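You operate a simulated robot arm through the tools that you are given. There is no shell and no other tool. Be economical: measure what you need, move in short steps, check, and stop when the job is done.

Carry out the task below with a simulated robot arm. There is one attempt and no reset: what you move stays moved.

TASK
Put the hex plug on the top of the teal bench away on the top of the green bench.
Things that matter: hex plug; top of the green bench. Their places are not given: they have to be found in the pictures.

It is judged by the outcome, as a careful person would: the job done as asked, and still so three seconds after it is handed in. It fails if anything else is knocked over, pushed out of place, dropped, spilled or broken.

THE ROBOT
A 7-joint arm with a two-finger parallel gripper, fixed in place. Base frame: the origin is at the foot of the arm, x ahead of it, y to its left, z up; the work surface is at about z = 0. Lengths are in cm, angles in rad, forces in N, time in s.
With the tool pointing down near the work surface it reaches from about 24 to 62 cm from the base axis. Its first joint turns from -1.152 to 1.152 rad. Payload 2.6 kg.
Tool frame: the origin (TCP) lies between the finger pads and is the grasp point; the fingertips stand 3 cm ahead of it; z points along the fingers, y is the line along which they close. The gripper opens to 9.4 cm. The fingers are 2.8 cm wide and 1 cm thick; the gripper's body (5 by 9.6 cm) begins 5.5 cm behind the TCP.
Orientation is that of the tool frame in the base frame, as a unit quaternion [x, y, z, w]. With the fingers straight down and closing along the base's y, the tool's x points along the base's -x, its y along +y and its z along -z.

THE INTERFACE
- The arm moves only by the tool apply_moves. Its argument "steps" is a list of rows, each an object of numbers (a shift or turn left out is 0, a gripper value left out holds the last): "tx", "ty", "tz": the shift along the tool's x, y, z in cm; "twist": the turn about the tool's z in rad; "fingers": the gripper command, from -1 (fully open) to 1 (shut), values between in proportion. In form: [{"tx": .., "ty": .., "tz": .., "twist": .., "fingers": ..}, ...]. A call has 1 to 8 rows; each row shifts and turns the commanded pose from where the row before left it, along the tool's axes as they then stand. A row lasts 0.2 s, in which the tool goes at most 5 cm and 0.15 rad; a call with a longer step from one row to the next is refused whole, and so is a gripper value outside its range. A pose out of reach is approached as far as the arm can. The call stops where the force on the tool passes 40 N (or 10 N more than at its start, if that is more) or the arm is blocked; 0.2 s more then pass. The fingers move at their own pace (about 7.2 cm/s each) and stop on an object; they squeeze with about 43 N. The grip force told is the motor's: it shows also when the fingers shut on nothing. Time passes only in rows, and 0.2 s behind the last, so rows that do not move let the fingers close. It gives the time, the measured TCP pose, the force on the tool (base axes), the opening and the grip force at its end, in the units of the frame above (readings bear some noise), and new pictures: "pictures" is both (left out), scene, wrist or none.
- Cameras (640 x 400 px; columns grow to the right, rows downward): "scene" is fixed at [1.47, 43.23, 54.09]; the picture's right is [-0.89, -0.46, 0.00], its down [-0.35, 0.69, -0.63] and it looks along [0.29, -0.56, -0.78] (base axes); focal length 214 px, centre (320, 200). "wrist" rides on the gripper at [-3.7, 0, -5.8] in the tool frame; the picture's right is [0.00, -1.00, 0.00], its down [0.97, 0.00, -0.24] and it looks along [0.24, 0.00, 0.97] (tool axes); focal length 218 px, centre (320, 200).
- probe_pixels(camera, pixels): for up to 12 pixels [column, row] of the newest picture of that camera ("zoom" is the newest enlarged one), the place [x, y, z] in the base frame of the surface seen there, good to about 0.2 cm. No time passes.
- inspect(camera, box): a new picture of the part [left, top, right, bottom] of that camera's present view, enlarged. No time passes.
- close_job(): hands the job in; it is judged then, once.

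Work in short steps. Measure before you move; look again where a grasp or a placing could have gone wrong, and mend it. You have 60 turns and 100 pictures in all, the two below and enlarged ones among them. Open the gripper and draw the arm clear of the work before you hand the job in, unless the task says otherwise; then end with one line.

The tools are called after "Call:" by a JSON object that holds its "method" and its "body". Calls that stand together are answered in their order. apply_moves: Moves the arm, as the interface text tells. Its arguments: {"type":"object","properties":{"steps":{"type":"array","items":{"type":"object","properties":{"tx":{"type":"number"},"ty":{"type":"number"},"tz":{"type":"number"},"twist":{"type":"number"},"fingers":{"type":"number"}}}},"pictures":{"type":"string","enum":["both","scene","wrist","none"]}},"required":["steps"]} The other tools are called the same way: probe_pixels (camera, pixels) gives the place of the surface under pixels of a picture; inspect (camera, box) takes an enlarged picture of a part of a camera's view; close_job () hands the job in.

At the start:

```text
t: 0.0
ee_pos: [40.35, -21.36, 30.63]
ee_rot: [0.0, 1.0, 0.001, 0.0]
force: [0.9, -0.6, -0.6]
width: 9.4
gripper_force: 0.1
```

scene: 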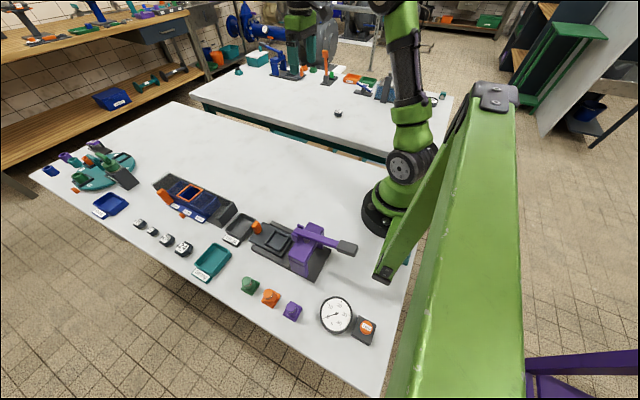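
wrist: 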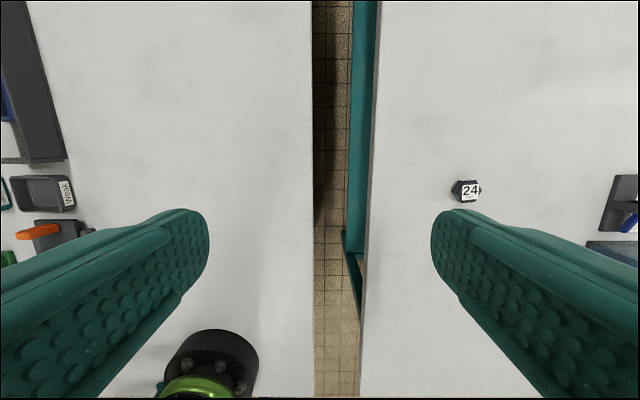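

The plug marked "24" is at wrist pixel (467,190), on the bench with a teal frame. I'll measure it and find out which bench is green.

Call:
{"method": "probe_pixels", "body": {"camera": "wrist", "pixels": [[467, 190], [455, 190], [480, 190], [467, 181], [467, 200], [520, 120], [520, 250], [380, 200], [300, 200], [200, 100], [363, 200]]}}

Call:
{"method": "inspect", "body": {"camera": "wrist", "box": [420, 160, 520, 222]}}

Call:
{"method": "inspect", "body": {"camera": "scene", "box": [180, 60, 460, 235]}}

Call:
{"method": "inspect", "body": {"camera": "scene", "box": [20, 130, 420, 380]}}

```text
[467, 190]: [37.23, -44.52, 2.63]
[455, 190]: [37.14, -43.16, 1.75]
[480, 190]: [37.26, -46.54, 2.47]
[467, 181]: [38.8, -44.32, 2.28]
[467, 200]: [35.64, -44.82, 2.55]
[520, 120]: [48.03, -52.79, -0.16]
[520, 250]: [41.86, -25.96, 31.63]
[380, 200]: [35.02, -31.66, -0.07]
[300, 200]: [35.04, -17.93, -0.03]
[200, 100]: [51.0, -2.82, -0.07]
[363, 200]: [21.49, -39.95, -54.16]
```

```text
6.40 times, centred on (470, 191) of wrist
```

zoom: 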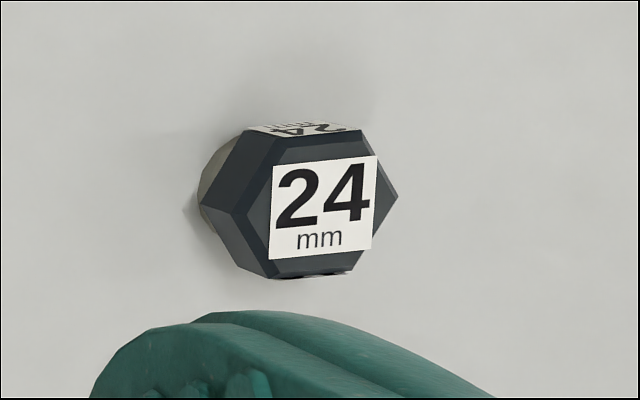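

```text
2.29 times, centred on (320, 148) of scene
```

zoom: 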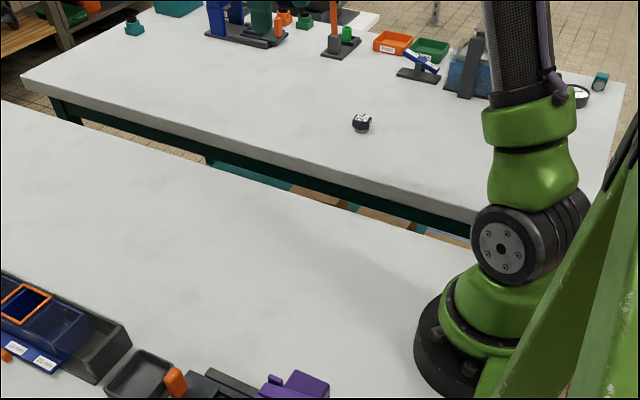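

```text
1.60 times, centred on (220, 255) of scene
```

zoom: 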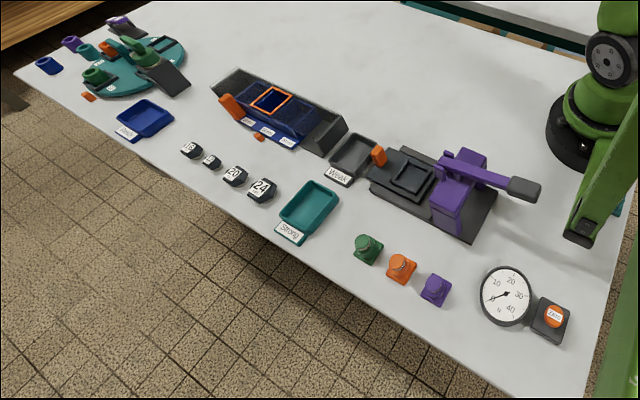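

The hex plug is on the bench at -y, near (37.2,-44.7). I'll check the frame colours before choosing the target.

Call:
{"method": "inspect", "body": {"camera": "scene", "box": [370, 200, 450, 400]}}

Call:
{"method": "inspect", "body": {"camera": "wrist", "box": [270, 160, 430, 400]}}

Call:
{"method": "inspect", "body": {"camera": "scene", "box": [480, 0, 640, 100]}}

Call:
{"method": "inspect", "body": {"camera": "scene", "box": [20, 160, 240, 300]}}

```text
2.00 times, centred on (410, 300) of scene
```

zoom: 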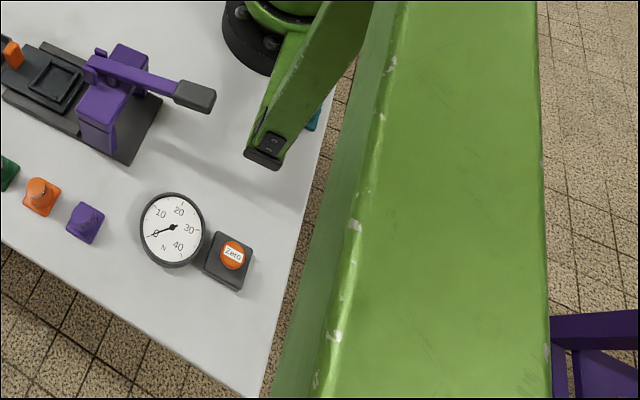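

```text
1.67 times, centred on (350, 280) of wrist
```

zoom: 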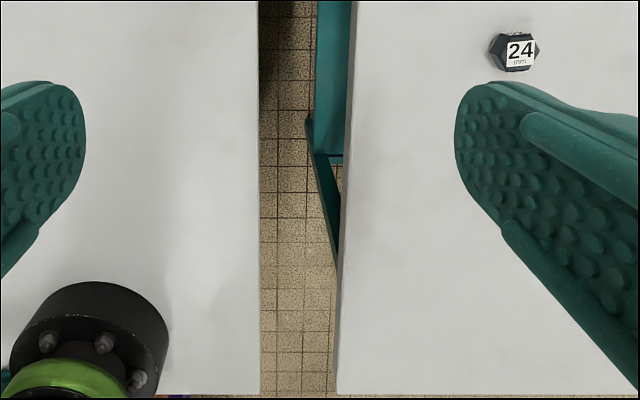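

```text
4.00 times, centred on (560, 50) of scene
```

zoom: 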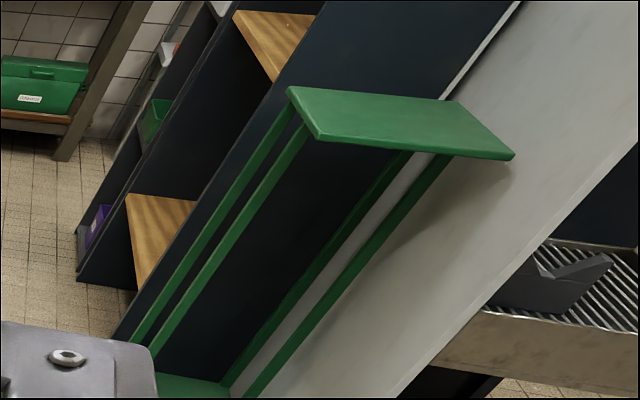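

```text
2.86 times, centred on (130, 230) of scene
```

zoom: 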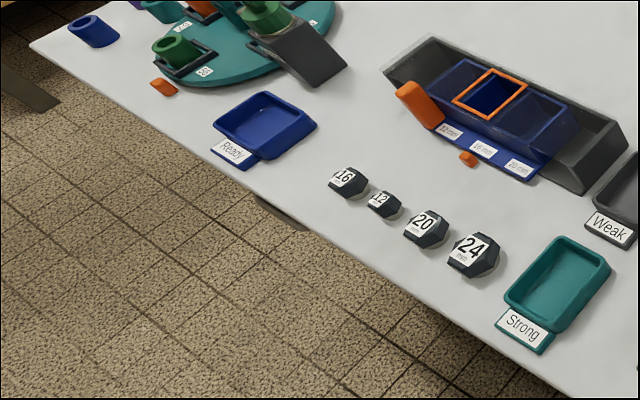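

I want to be sure of the frame colours, so I'll zoom in on the far bench's apron and the gap between the benches.

Call:
{"method": "inspect", "body": {"camera": "scene", "box": [190, 95, 300, 165]}}

Call:
{"method": "inspect", "body": {"camera": "scene", "box": [290, 120, 400, 190]}}

Call:
{"method": "probe_pixels", "body": {"camera": "wrist", "pixels": [[355, 20], [350, 120], [349, 235], [356, 260], [360, 295], [370, 120], [318, 120], [312, 120]]}}

Call:
{"method": "probe_pixels", "body": {"camera": "scene", "pixels": [[207, 108], [240, 120], [300, 140], [275, 129], [290, 137], [350, 157], [320, 150], [409, 253], [338, 113]]}}

```text
5.71 times, centred on (245, 130) of scene
```

zoom: 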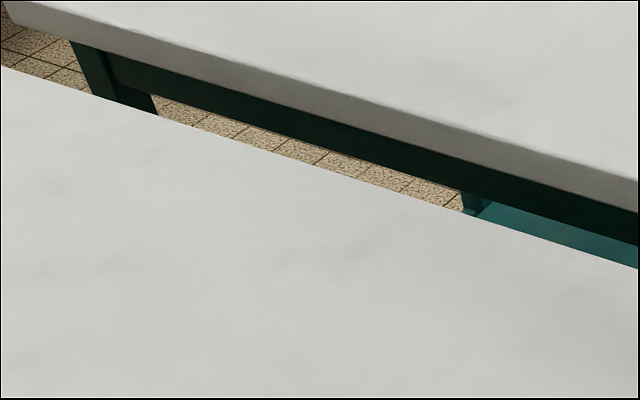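

```text
5.71 times, centred on (345, 155) of scene
```

zoom: 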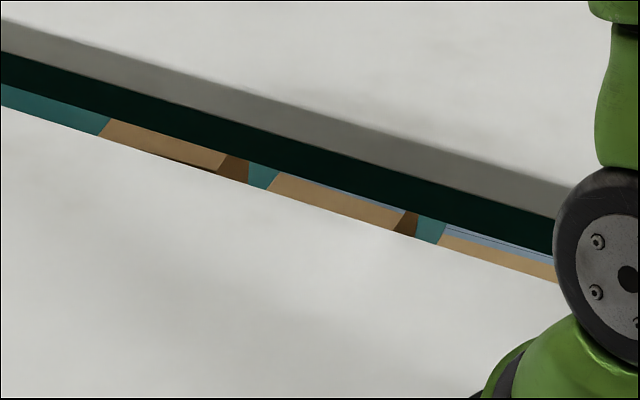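

```text
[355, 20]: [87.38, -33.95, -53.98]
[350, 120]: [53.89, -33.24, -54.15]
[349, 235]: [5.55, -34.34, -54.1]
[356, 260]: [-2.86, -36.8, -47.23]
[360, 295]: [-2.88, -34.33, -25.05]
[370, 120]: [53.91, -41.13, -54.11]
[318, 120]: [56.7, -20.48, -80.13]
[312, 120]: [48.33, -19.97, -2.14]
```

```text
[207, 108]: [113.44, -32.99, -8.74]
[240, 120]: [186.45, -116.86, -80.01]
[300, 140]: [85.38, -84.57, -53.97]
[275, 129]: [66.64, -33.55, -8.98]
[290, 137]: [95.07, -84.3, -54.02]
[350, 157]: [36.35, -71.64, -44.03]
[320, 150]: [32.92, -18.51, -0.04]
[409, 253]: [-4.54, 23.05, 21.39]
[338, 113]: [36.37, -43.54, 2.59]
```

Shelf and legs of the -y bench (z≈-54, y<-33) are teal, so it is the teal bench. The bench carrying the arm is the candidate for green. I'll move above the plug and look again.

Call:
{"method": "apply_moves", "body": {"steps": [{"tx": 0.6, "ty": -4.7}, {"tx": 0.6, "ty": -4.7}, {"tx": 0.6, "ty": -4.7}, {"tx": 0.6, "ty": -4.7}, {"tx": 0.6, "ty": -4.5}, {"tz": 4}, {"tz": 4}, {"tz": 4}]}}

```text
t: 1.8
ee_pos: [40.05, -43.87, 19.69]
ee_rot: [0.0, 1.0, 0.001, -0.001]
force: [0.2, 0.3, -0.3]
width: 9.41
gripper_force: 0.1
out of reach, approached as far as the arm can: row 5, 6, 7, 8
```

scene: 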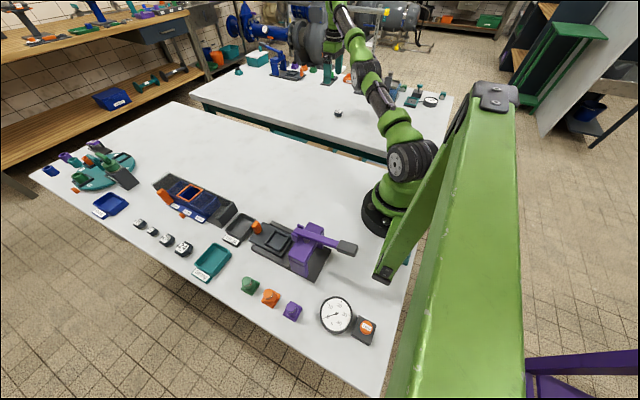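
wrist: 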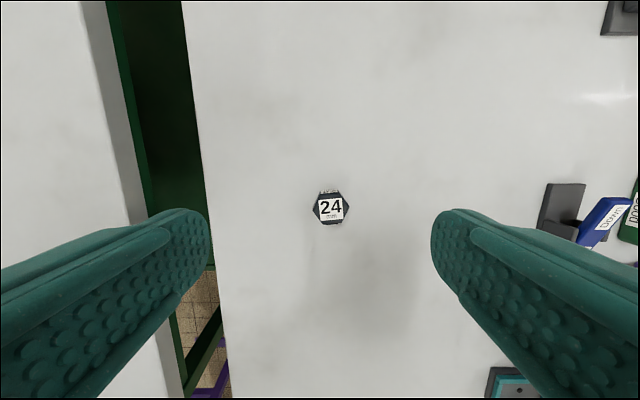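

The bench carrying the arm shows a green frame, at wrist (140,120), so it is the target. Now I'll find the plug's exact place and its facets.

Call:
{"method": "inspect", "body": {"camera": "wrist", "box": [290, 180, 370, 230]}}

Call:
{"method": "probe_pixels", "body": {"camera": "wrist", "pixels": [[331, 207], [314, 207], [349, 207], [331, 190], [331, 197], [331, 221], [322, 197], [340, 197]]}}

Call:
{"method": "apply_moves", "body": {"steps": [{"tx": 0}, {"tx": 0}], "pictures": "none"}}

```text
8.00 times, centred on (330, 205) of wrist
```

zoom: 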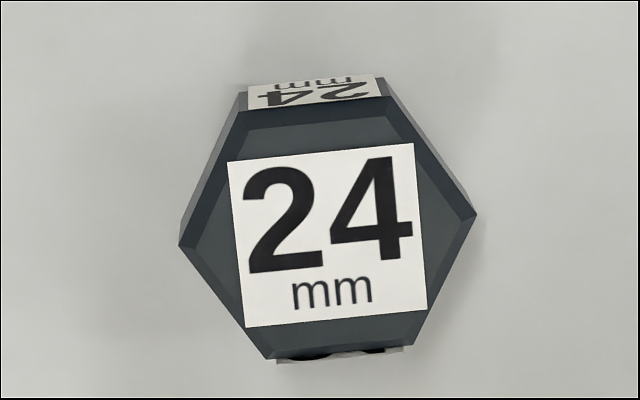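

```text
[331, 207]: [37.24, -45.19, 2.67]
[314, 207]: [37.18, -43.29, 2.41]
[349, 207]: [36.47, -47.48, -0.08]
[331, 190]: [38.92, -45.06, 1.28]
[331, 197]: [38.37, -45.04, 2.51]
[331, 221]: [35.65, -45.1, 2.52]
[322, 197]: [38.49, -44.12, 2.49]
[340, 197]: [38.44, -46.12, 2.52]
```

```text
t: 2.4
ee_pos: [40.08, -43.78, 19.76]
ee_rot: [0.0, 1.0, 0.001, -0.001]
force: [-0.3, 0.9, 0.3]
width: 9.39
gripper_force: 0.0
```

The hex has its corners along image horizontal, tilted about 6°, so twisting +0.42 rad lines the fingers up with a pair of flats. The plug's centre is near (37.1,-45.15), with its top at 2.7. I'll twist and see whether reach improves.

Call:
{"method": "apply_moves", "body": {"steps": [{"twist": 0.14}, {"twist": 0.14}, {"twist": 0.14}, {"tz": 2}, {"tz": 2}, {}], "pictures": "wrist"}}

```text
t: 3.8
ee_pos: [40.8, -44.29, 16.08]
ee_rot: [0.208, 0.978, 0.0, -0.001]
force: [0.3, -0.7, 0.3]
width: 9.41
gripper_force: 0.1
out of reach, approached as far as the arm can: row 4, 5
```

wrist: 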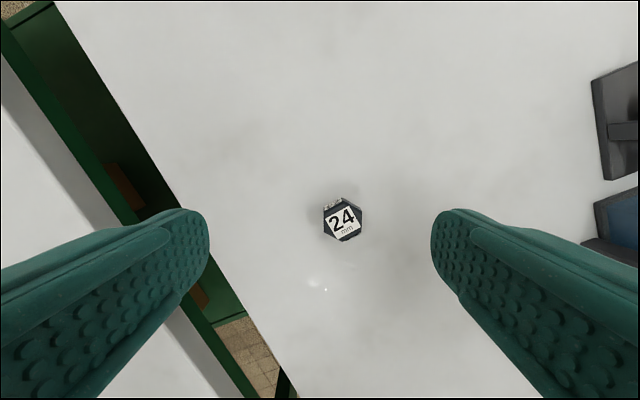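

The arm sits at (40.8,-44.3), short of the target by about (-3.7,-0.85). I'll try part of that correction to see how it responds.

Call:
{"method": "apply_moves", "body": {"steps": [{"tx": 1.5, "ty": -1.1}, {}], "pictures": "none"}}

```text
t: 4.4
ee_pos: [39.68, -45.5, 16.23]
ee_rot: [0.209, 0.978, -0.001, -0.002]
force: [-0.9, 0.0, -0.4]
width: 9.43
gripper_force: 0.0
out of reach, approached as far as the arm can: row 1
```

It moves, though with a bias. I'll repeat with feedback: remaining delta is about (-2.6,+0.35).

Call:
{"method": "apply_moves", "body": {"steps": [{"tx": 1.3, "ty": -0.35}, {"tx": 1.2, "ty": -0.4}, {}], "pictures": "none"}}

```text
t: 5.2
ee_pos: [38.25, -46.56, 16.58]
ee_rot: [0.208, 0.978, 0.0, 0.001]
force: [0.3, 0.5, -0.7]
width: 9.42
gripper_force: 0.0
out of reach, approached as far as the arm can: row 1, 2
```

The radius stays near 60.3, so the arm seems stuck against a reach boundary. I'll pull inward and up to learn which limit it is.

Call:
{"method": "apply_moves", "body": {"steps": [{"tx": 0.2, "ty": 2, "tz": -1}, {"tx": 0.2, "ty": 2, "tz": -1}, {}], "pictures": "scene"}}

```text
t: 6.0
ee_pos: [40.3, -43.63, 19.37]
ee_rot: [0.209, 0.978, 0.001, -0.002]
force: [-0.3, 0.4, 0.0]
width: 9.42
gripper_force: 0.1
out of reach, approached as far as the arm can: row 1, 2
```

scene: 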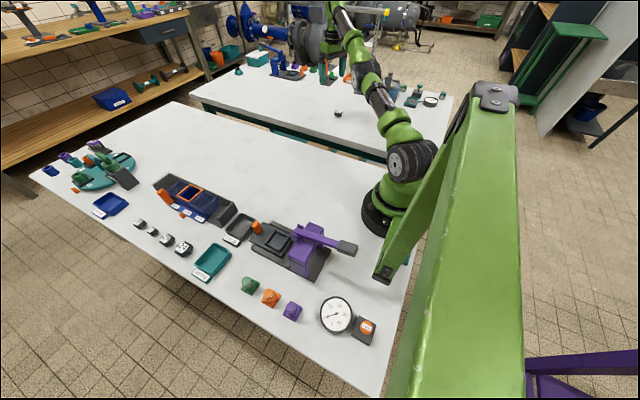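

Still on a boundary that widens as z lowers. I'll retreat 8 cm radially to leave it entirely.

Call:
{"method": "apply_moves", "body": {"steps": [{"tx": 3.67, "ty": 1.6}, {"tx": 3.67, "ty": 1.6}, {}, {}], "pictures": "none"}}

```text
t: 7.0
ee_pos: [40.14, -43.27, 20.72]
ee_rot: [0.209, 0.978, 0.001, -0.001]
force: [0.1, 0.6, 0.5]
width: 9.41
gripper_force: 0.0
out of reach, approached as far as the arm can: row 1, 2
```

It refuses to come inward and slides up instead, so the arm is against a joint limit in this posture. I'll go up toward the starting height to unfold it.

Call:
{"method": "apply_moves", "body": {"steps": [{"tz": -3}, {"tz": -3}, {"tz": -3}, {}], "pictures": "scene"}}

```text
t: 8.0
ee_pos: [40.75, -41.29, 24.15]
ee_rot: [0.208, 0.978, 0.0, 0.001]
force: [-0.3, -1.0, -0.1]
width: 9.42
gripper_force: 0.1
out of reach, approached as far as the arm can: row 1, 2, 3
```

scene: 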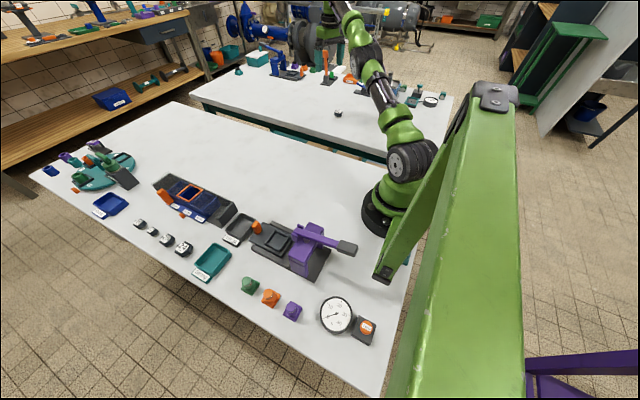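

The readings fit a straight-arm singularity at the outer boundary. I'll move sideways toward the start (+y) to get off it.

Call:
{"method": "apply_moves", "body": {"steps": [{"tx": 1.63, "ty": 3.65}, {"tx": 1.63, "ty": 3.65}, {"tx": 1.63, "ty": 3.65}, {}, {}], "pictures": "none"}}

```text
t: 9.2
ee_pos: [45.86, -33.37, 26.81]
ee_rot: [0.208, 0.978, 0.0, -0.001]
force: [-0.6, -0.1, 0.9]
width: 9.45
gripper_force: 0.1
out of reach, approached as far as the arm can: row 1, 2, 3
```

Call:
{"method": "apply_moves", "body": {"steps": [{"tx": 3.65, "ty": 1.0, "tz": -2}, {"tx": 3.65, "ty": 1.0, "tz": -2}, {"tx": 3.65, "ty": 1.0, "tz": -2}, {}, {}], "pictures": "scene"}}

```text
t: 10.4
ee_pos: [41.06, -29.02, 33.76]
ee_rot: [0.209, 0.978, 0.0, 0.0]
force: [-0.3, -0.1, -1.1]
width: 9.4
gripper_force: 0.0
out of reach, approached as far as the arm can: row 1, 2
```

scene: 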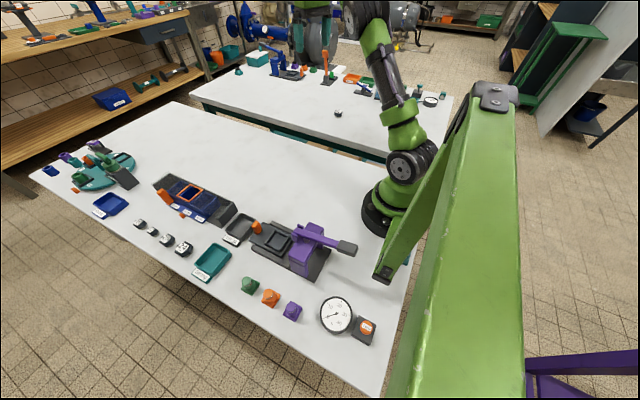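

It's free now (r=50). I'll descend here first, well inside the boundary, and then move out at a low height.

Call:
{"method": "apply_moves", "body": {"steps": [{"tz": 4}, {"tz": 4}, {"tz": 4}, {"tz": 4}, {"tz": 3}, {}], "pictures": "none"}}

```text
t: 11.8
ee_pos: [41.2, -29.2, 14.56]
ee_rot: [0.209, 0.978, 0.0, -0.001]
force: [-0.5, -0.7, -0.1]
width: 9.4
gripper_force: 0.0
```

Call:
{"method": "apply_moves", "body": {"steps": [{"tx": 0.59, "ty": -4.57}, {"tx": 0.59, "ty": -4.57}, {"tx": 0.59, "ty": -4.57}, {"tz": 3}, {"tx": -2.26, "ty": -1.27}, {"tx": -2.26, "ty": -1.27}, {}], "pictures": "wrist"}}

```text
t: 13.4
ee_pos: [36.88, -45.21, 11.8]
ee_rot: [0.209, 0.978, 0.0, 0.0]
force: [0.7, -1.0, 0.0]
width: 9.4
gripper_force: 0.0
```

wrist: 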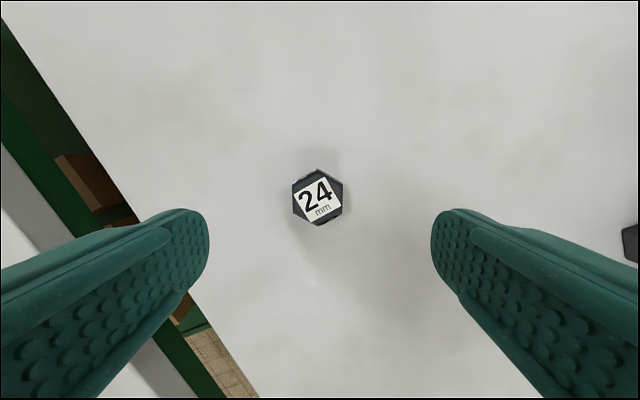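

The plug is centred at (318,197) with its flats facing the fingers. I'll descend so the fingertips stop about 0.4 cm above the bench.

Call:
{"method": "apply_moves", "body": {"steps": [{"tz": 3}, {"tz": 3}, {"tz": 2.3}, {}], "pictures": "wrist"}}

```text
t: 14.4
ee_pos: [36.97, -45.09, 3.49]
ee_rot: [0.208, 0.978, 0.0, 0.0]
force: [-0.6, 0.2, 0.2]
width: 9.42
gripper_force: 0.0
```

wrist: 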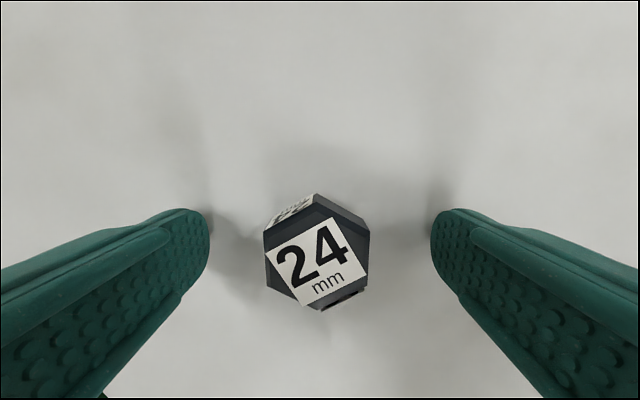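

Call:
{"method": "probe_pixels", "body": {"camera": "wrist", "pixels": [[317, 258], [317, 203], [317, 305], [270, 260], [364, 260]]}}

Call:
{"method": "apply_moves", "body": {"steps": [{"fingers": 1}, {"fingers": 1}, {"fingers": 1}, {"fingers": 1}, {"fingers": 1}], "pictures": "wrist"}}

```text
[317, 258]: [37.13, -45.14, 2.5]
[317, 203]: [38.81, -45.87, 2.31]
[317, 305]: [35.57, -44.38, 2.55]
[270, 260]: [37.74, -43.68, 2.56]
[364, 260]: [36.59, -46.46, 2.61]
```

```text
t: 15.6
ee_pos: [37.02, -45.07, 3.48]
ee_rot: [0.209, 0.978, 0.0, 0.0]
force: [1.8, 0.8, 0.5]
width: 3.55
gripper_force: 43.1
```

wrist: 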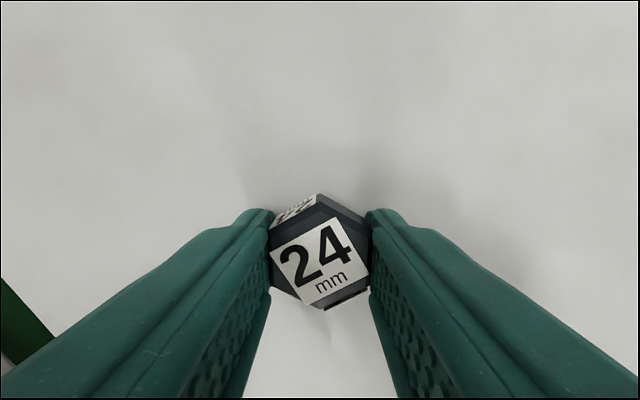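

The plug is gripped at 3.55 cm with 43 N. I'll lift it, draw inward, then carry it to the clear area of the green bench around (44,-9).

Call:
{"method": "apply_moves", "body": {"steps": [{"tz": -2}, {"tz": -3}, {"tz": -3}, {"tx": 2.56, "ty": 2.68}, {"tx": 2.56, "ty": 2.68}, {}], "pictures": "wrist"}}

Call:
{"method": "apply_moves", "body": {"steps": [{"tx": 0.45, "ty": 4.33}, {"tx": 0.45, "ty": 4.33}, {"tx": 0.45, "ty": 4.33}, {"tx": 0.45, "ty": 4.33}, {"tx": 0.45, "ty": 4.33}, {"tx": 0.45, "ty": 4.33}, {"tx": 0.45, "ty": 4.33}, {}]}}

```text
t: 17.0
ee_pos: [34.57, -38.13, 11.55]
ee_rot: [0.208, 0.978, 0.0, 0.0]
force: [-0.5, -0.2, -1.7]
width: 3.55
gripper_force: 43.2
```

wrist: 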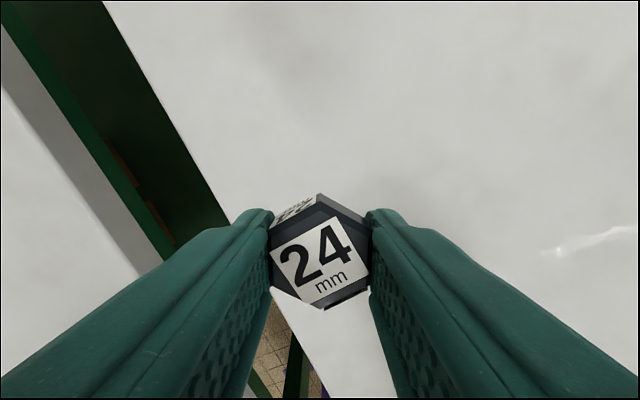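

```text
t: 18.8
ee_pos: [44.2, -9.26, 11.43]
ee_rot: [0.209, 0.978, 0.001, 0.0]
force: [0.1, 0.6, -1.6]
width: 3.53
gripper_force: 43.0
```

scene: 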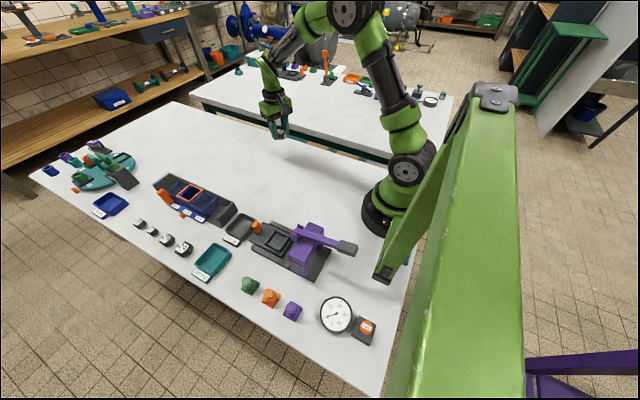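
wrist: 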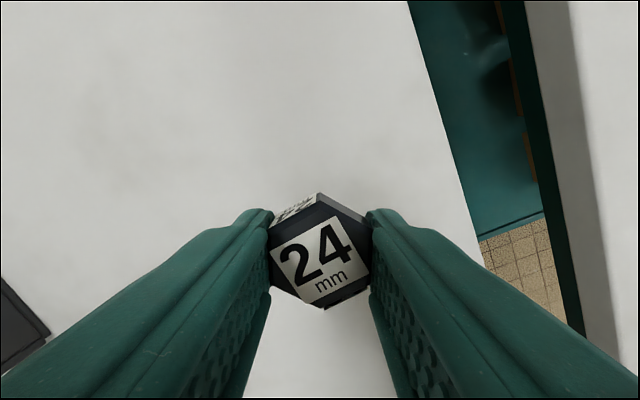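

The space below is clear and the teal bench is now across the gap. I'll lower to the grasp height of about 3.5.

Call:
{"method": "apply_moves", "body": {"steps": [{"tz": 3}, {"tz": 3}, {"tz": 1.2}, {"tz": 0.4}, {"tz": 0.3}, {}], "pictures": "wrist"}}

```text
t: 20.2
ee_pos: [44.14, -9.21, 3.66]
ee_rot: [0.209, 0.978, 0.0, 0.0]
force: [0.8, 0.2, -2.2]
width: 3.52
gripper_force: 42.7
```

wrist: 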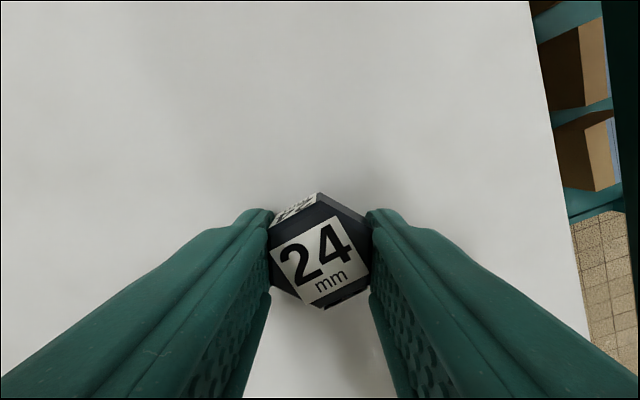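

Not quite touching yet: z is 3.66 and the grasp was at 3.48. I'll go down the last bit.

Call:
{"method": "apply_moves", "body": {"steps": [{"tz": 0.1}, {"tz": 0.1}, {}], "pictures": "none"}}

```text
t: 21.0
ee_pos: [44.03, -9.4, 3.33]
ee_rot: [0.209, 0.978, 0.0, 0.001]
force: [-0.1, -0.8, -1.3]
width: 3.54
gripper_force: 42.9
```

The plug is at bench contact to within the noise. I'll release it gradually and draw up.

Call:
{"method": "apply_moves", "body": {"steps": [{"fingers": 0.1}, {"fingers": -0.3}, {"fingers": -0.6}, {}, {"tz": -3}, {"tz": -4}, {"tz": -4}, {}]}}

```text
t: 22.8
ee_pos: [44.1, -9.56, 14.52]
ee_rot: [0.209, 0.978, 0.0, -0.001]
force: [-0.8, 0.2, -0.6]
width: 7.52
gripper_force: 0.1
```

scene: 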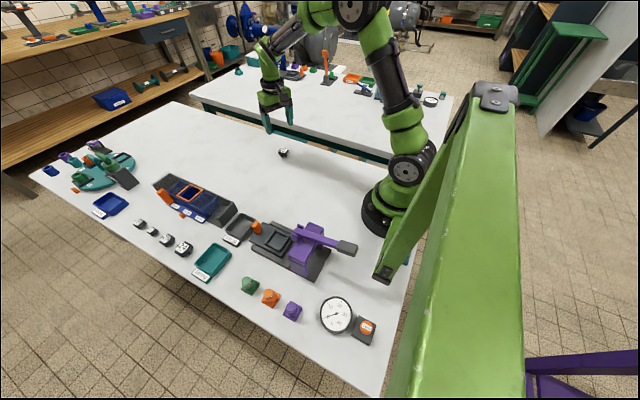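
wrist: 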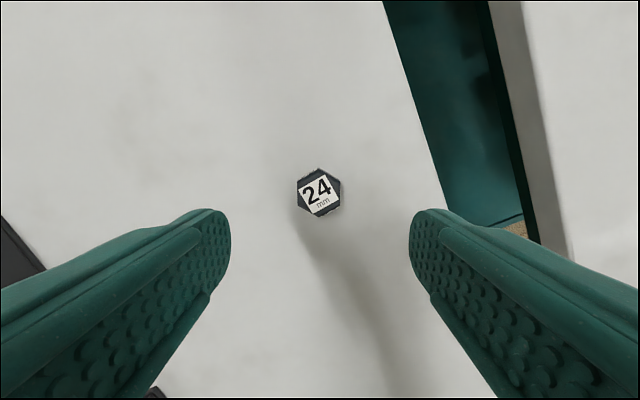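

The plug stands upright on the green bench at wrist (319,192). I'll open fully and draw the arm clear.

Call:
{"method": "apply_moves", "body": {"steps": [{"tz": -4, "fingers": -1}, {"tz": -4}, {"tz": -4}, {"tx": 0.5, "ty": -4}, {"tx": 0.5, "ty": -4}, {}]}}

```text
t: 24.2
ee_pos: [39.96, -16.08, 26.39]
ee_rot: [0.208, 0.978, 0.0, 0.0]
force: [0.8, 1.1, 0.3]
width: 9.41
gripper_force: 0.0
```

scene: 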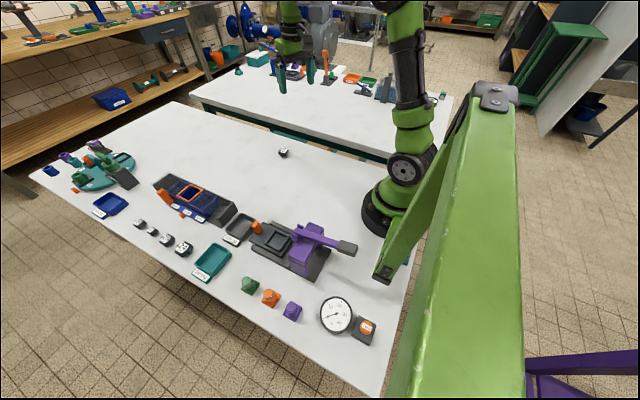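
wrist: 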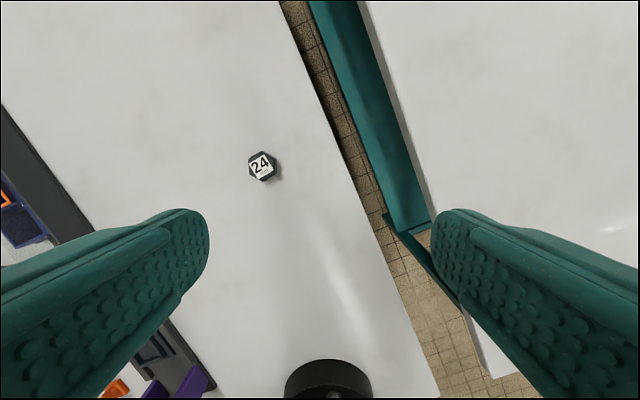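

The plug is upright, nothing else has moved, and the arm is clear, so I'm handing it in.

Call:
{"method": "close_job", "body": {}}

```text
The job is handed in.
```

The 24 mm hex plug from the teal bench now stands upright on top of the green bench, the gripper is open and clear, and nothing else was moved.
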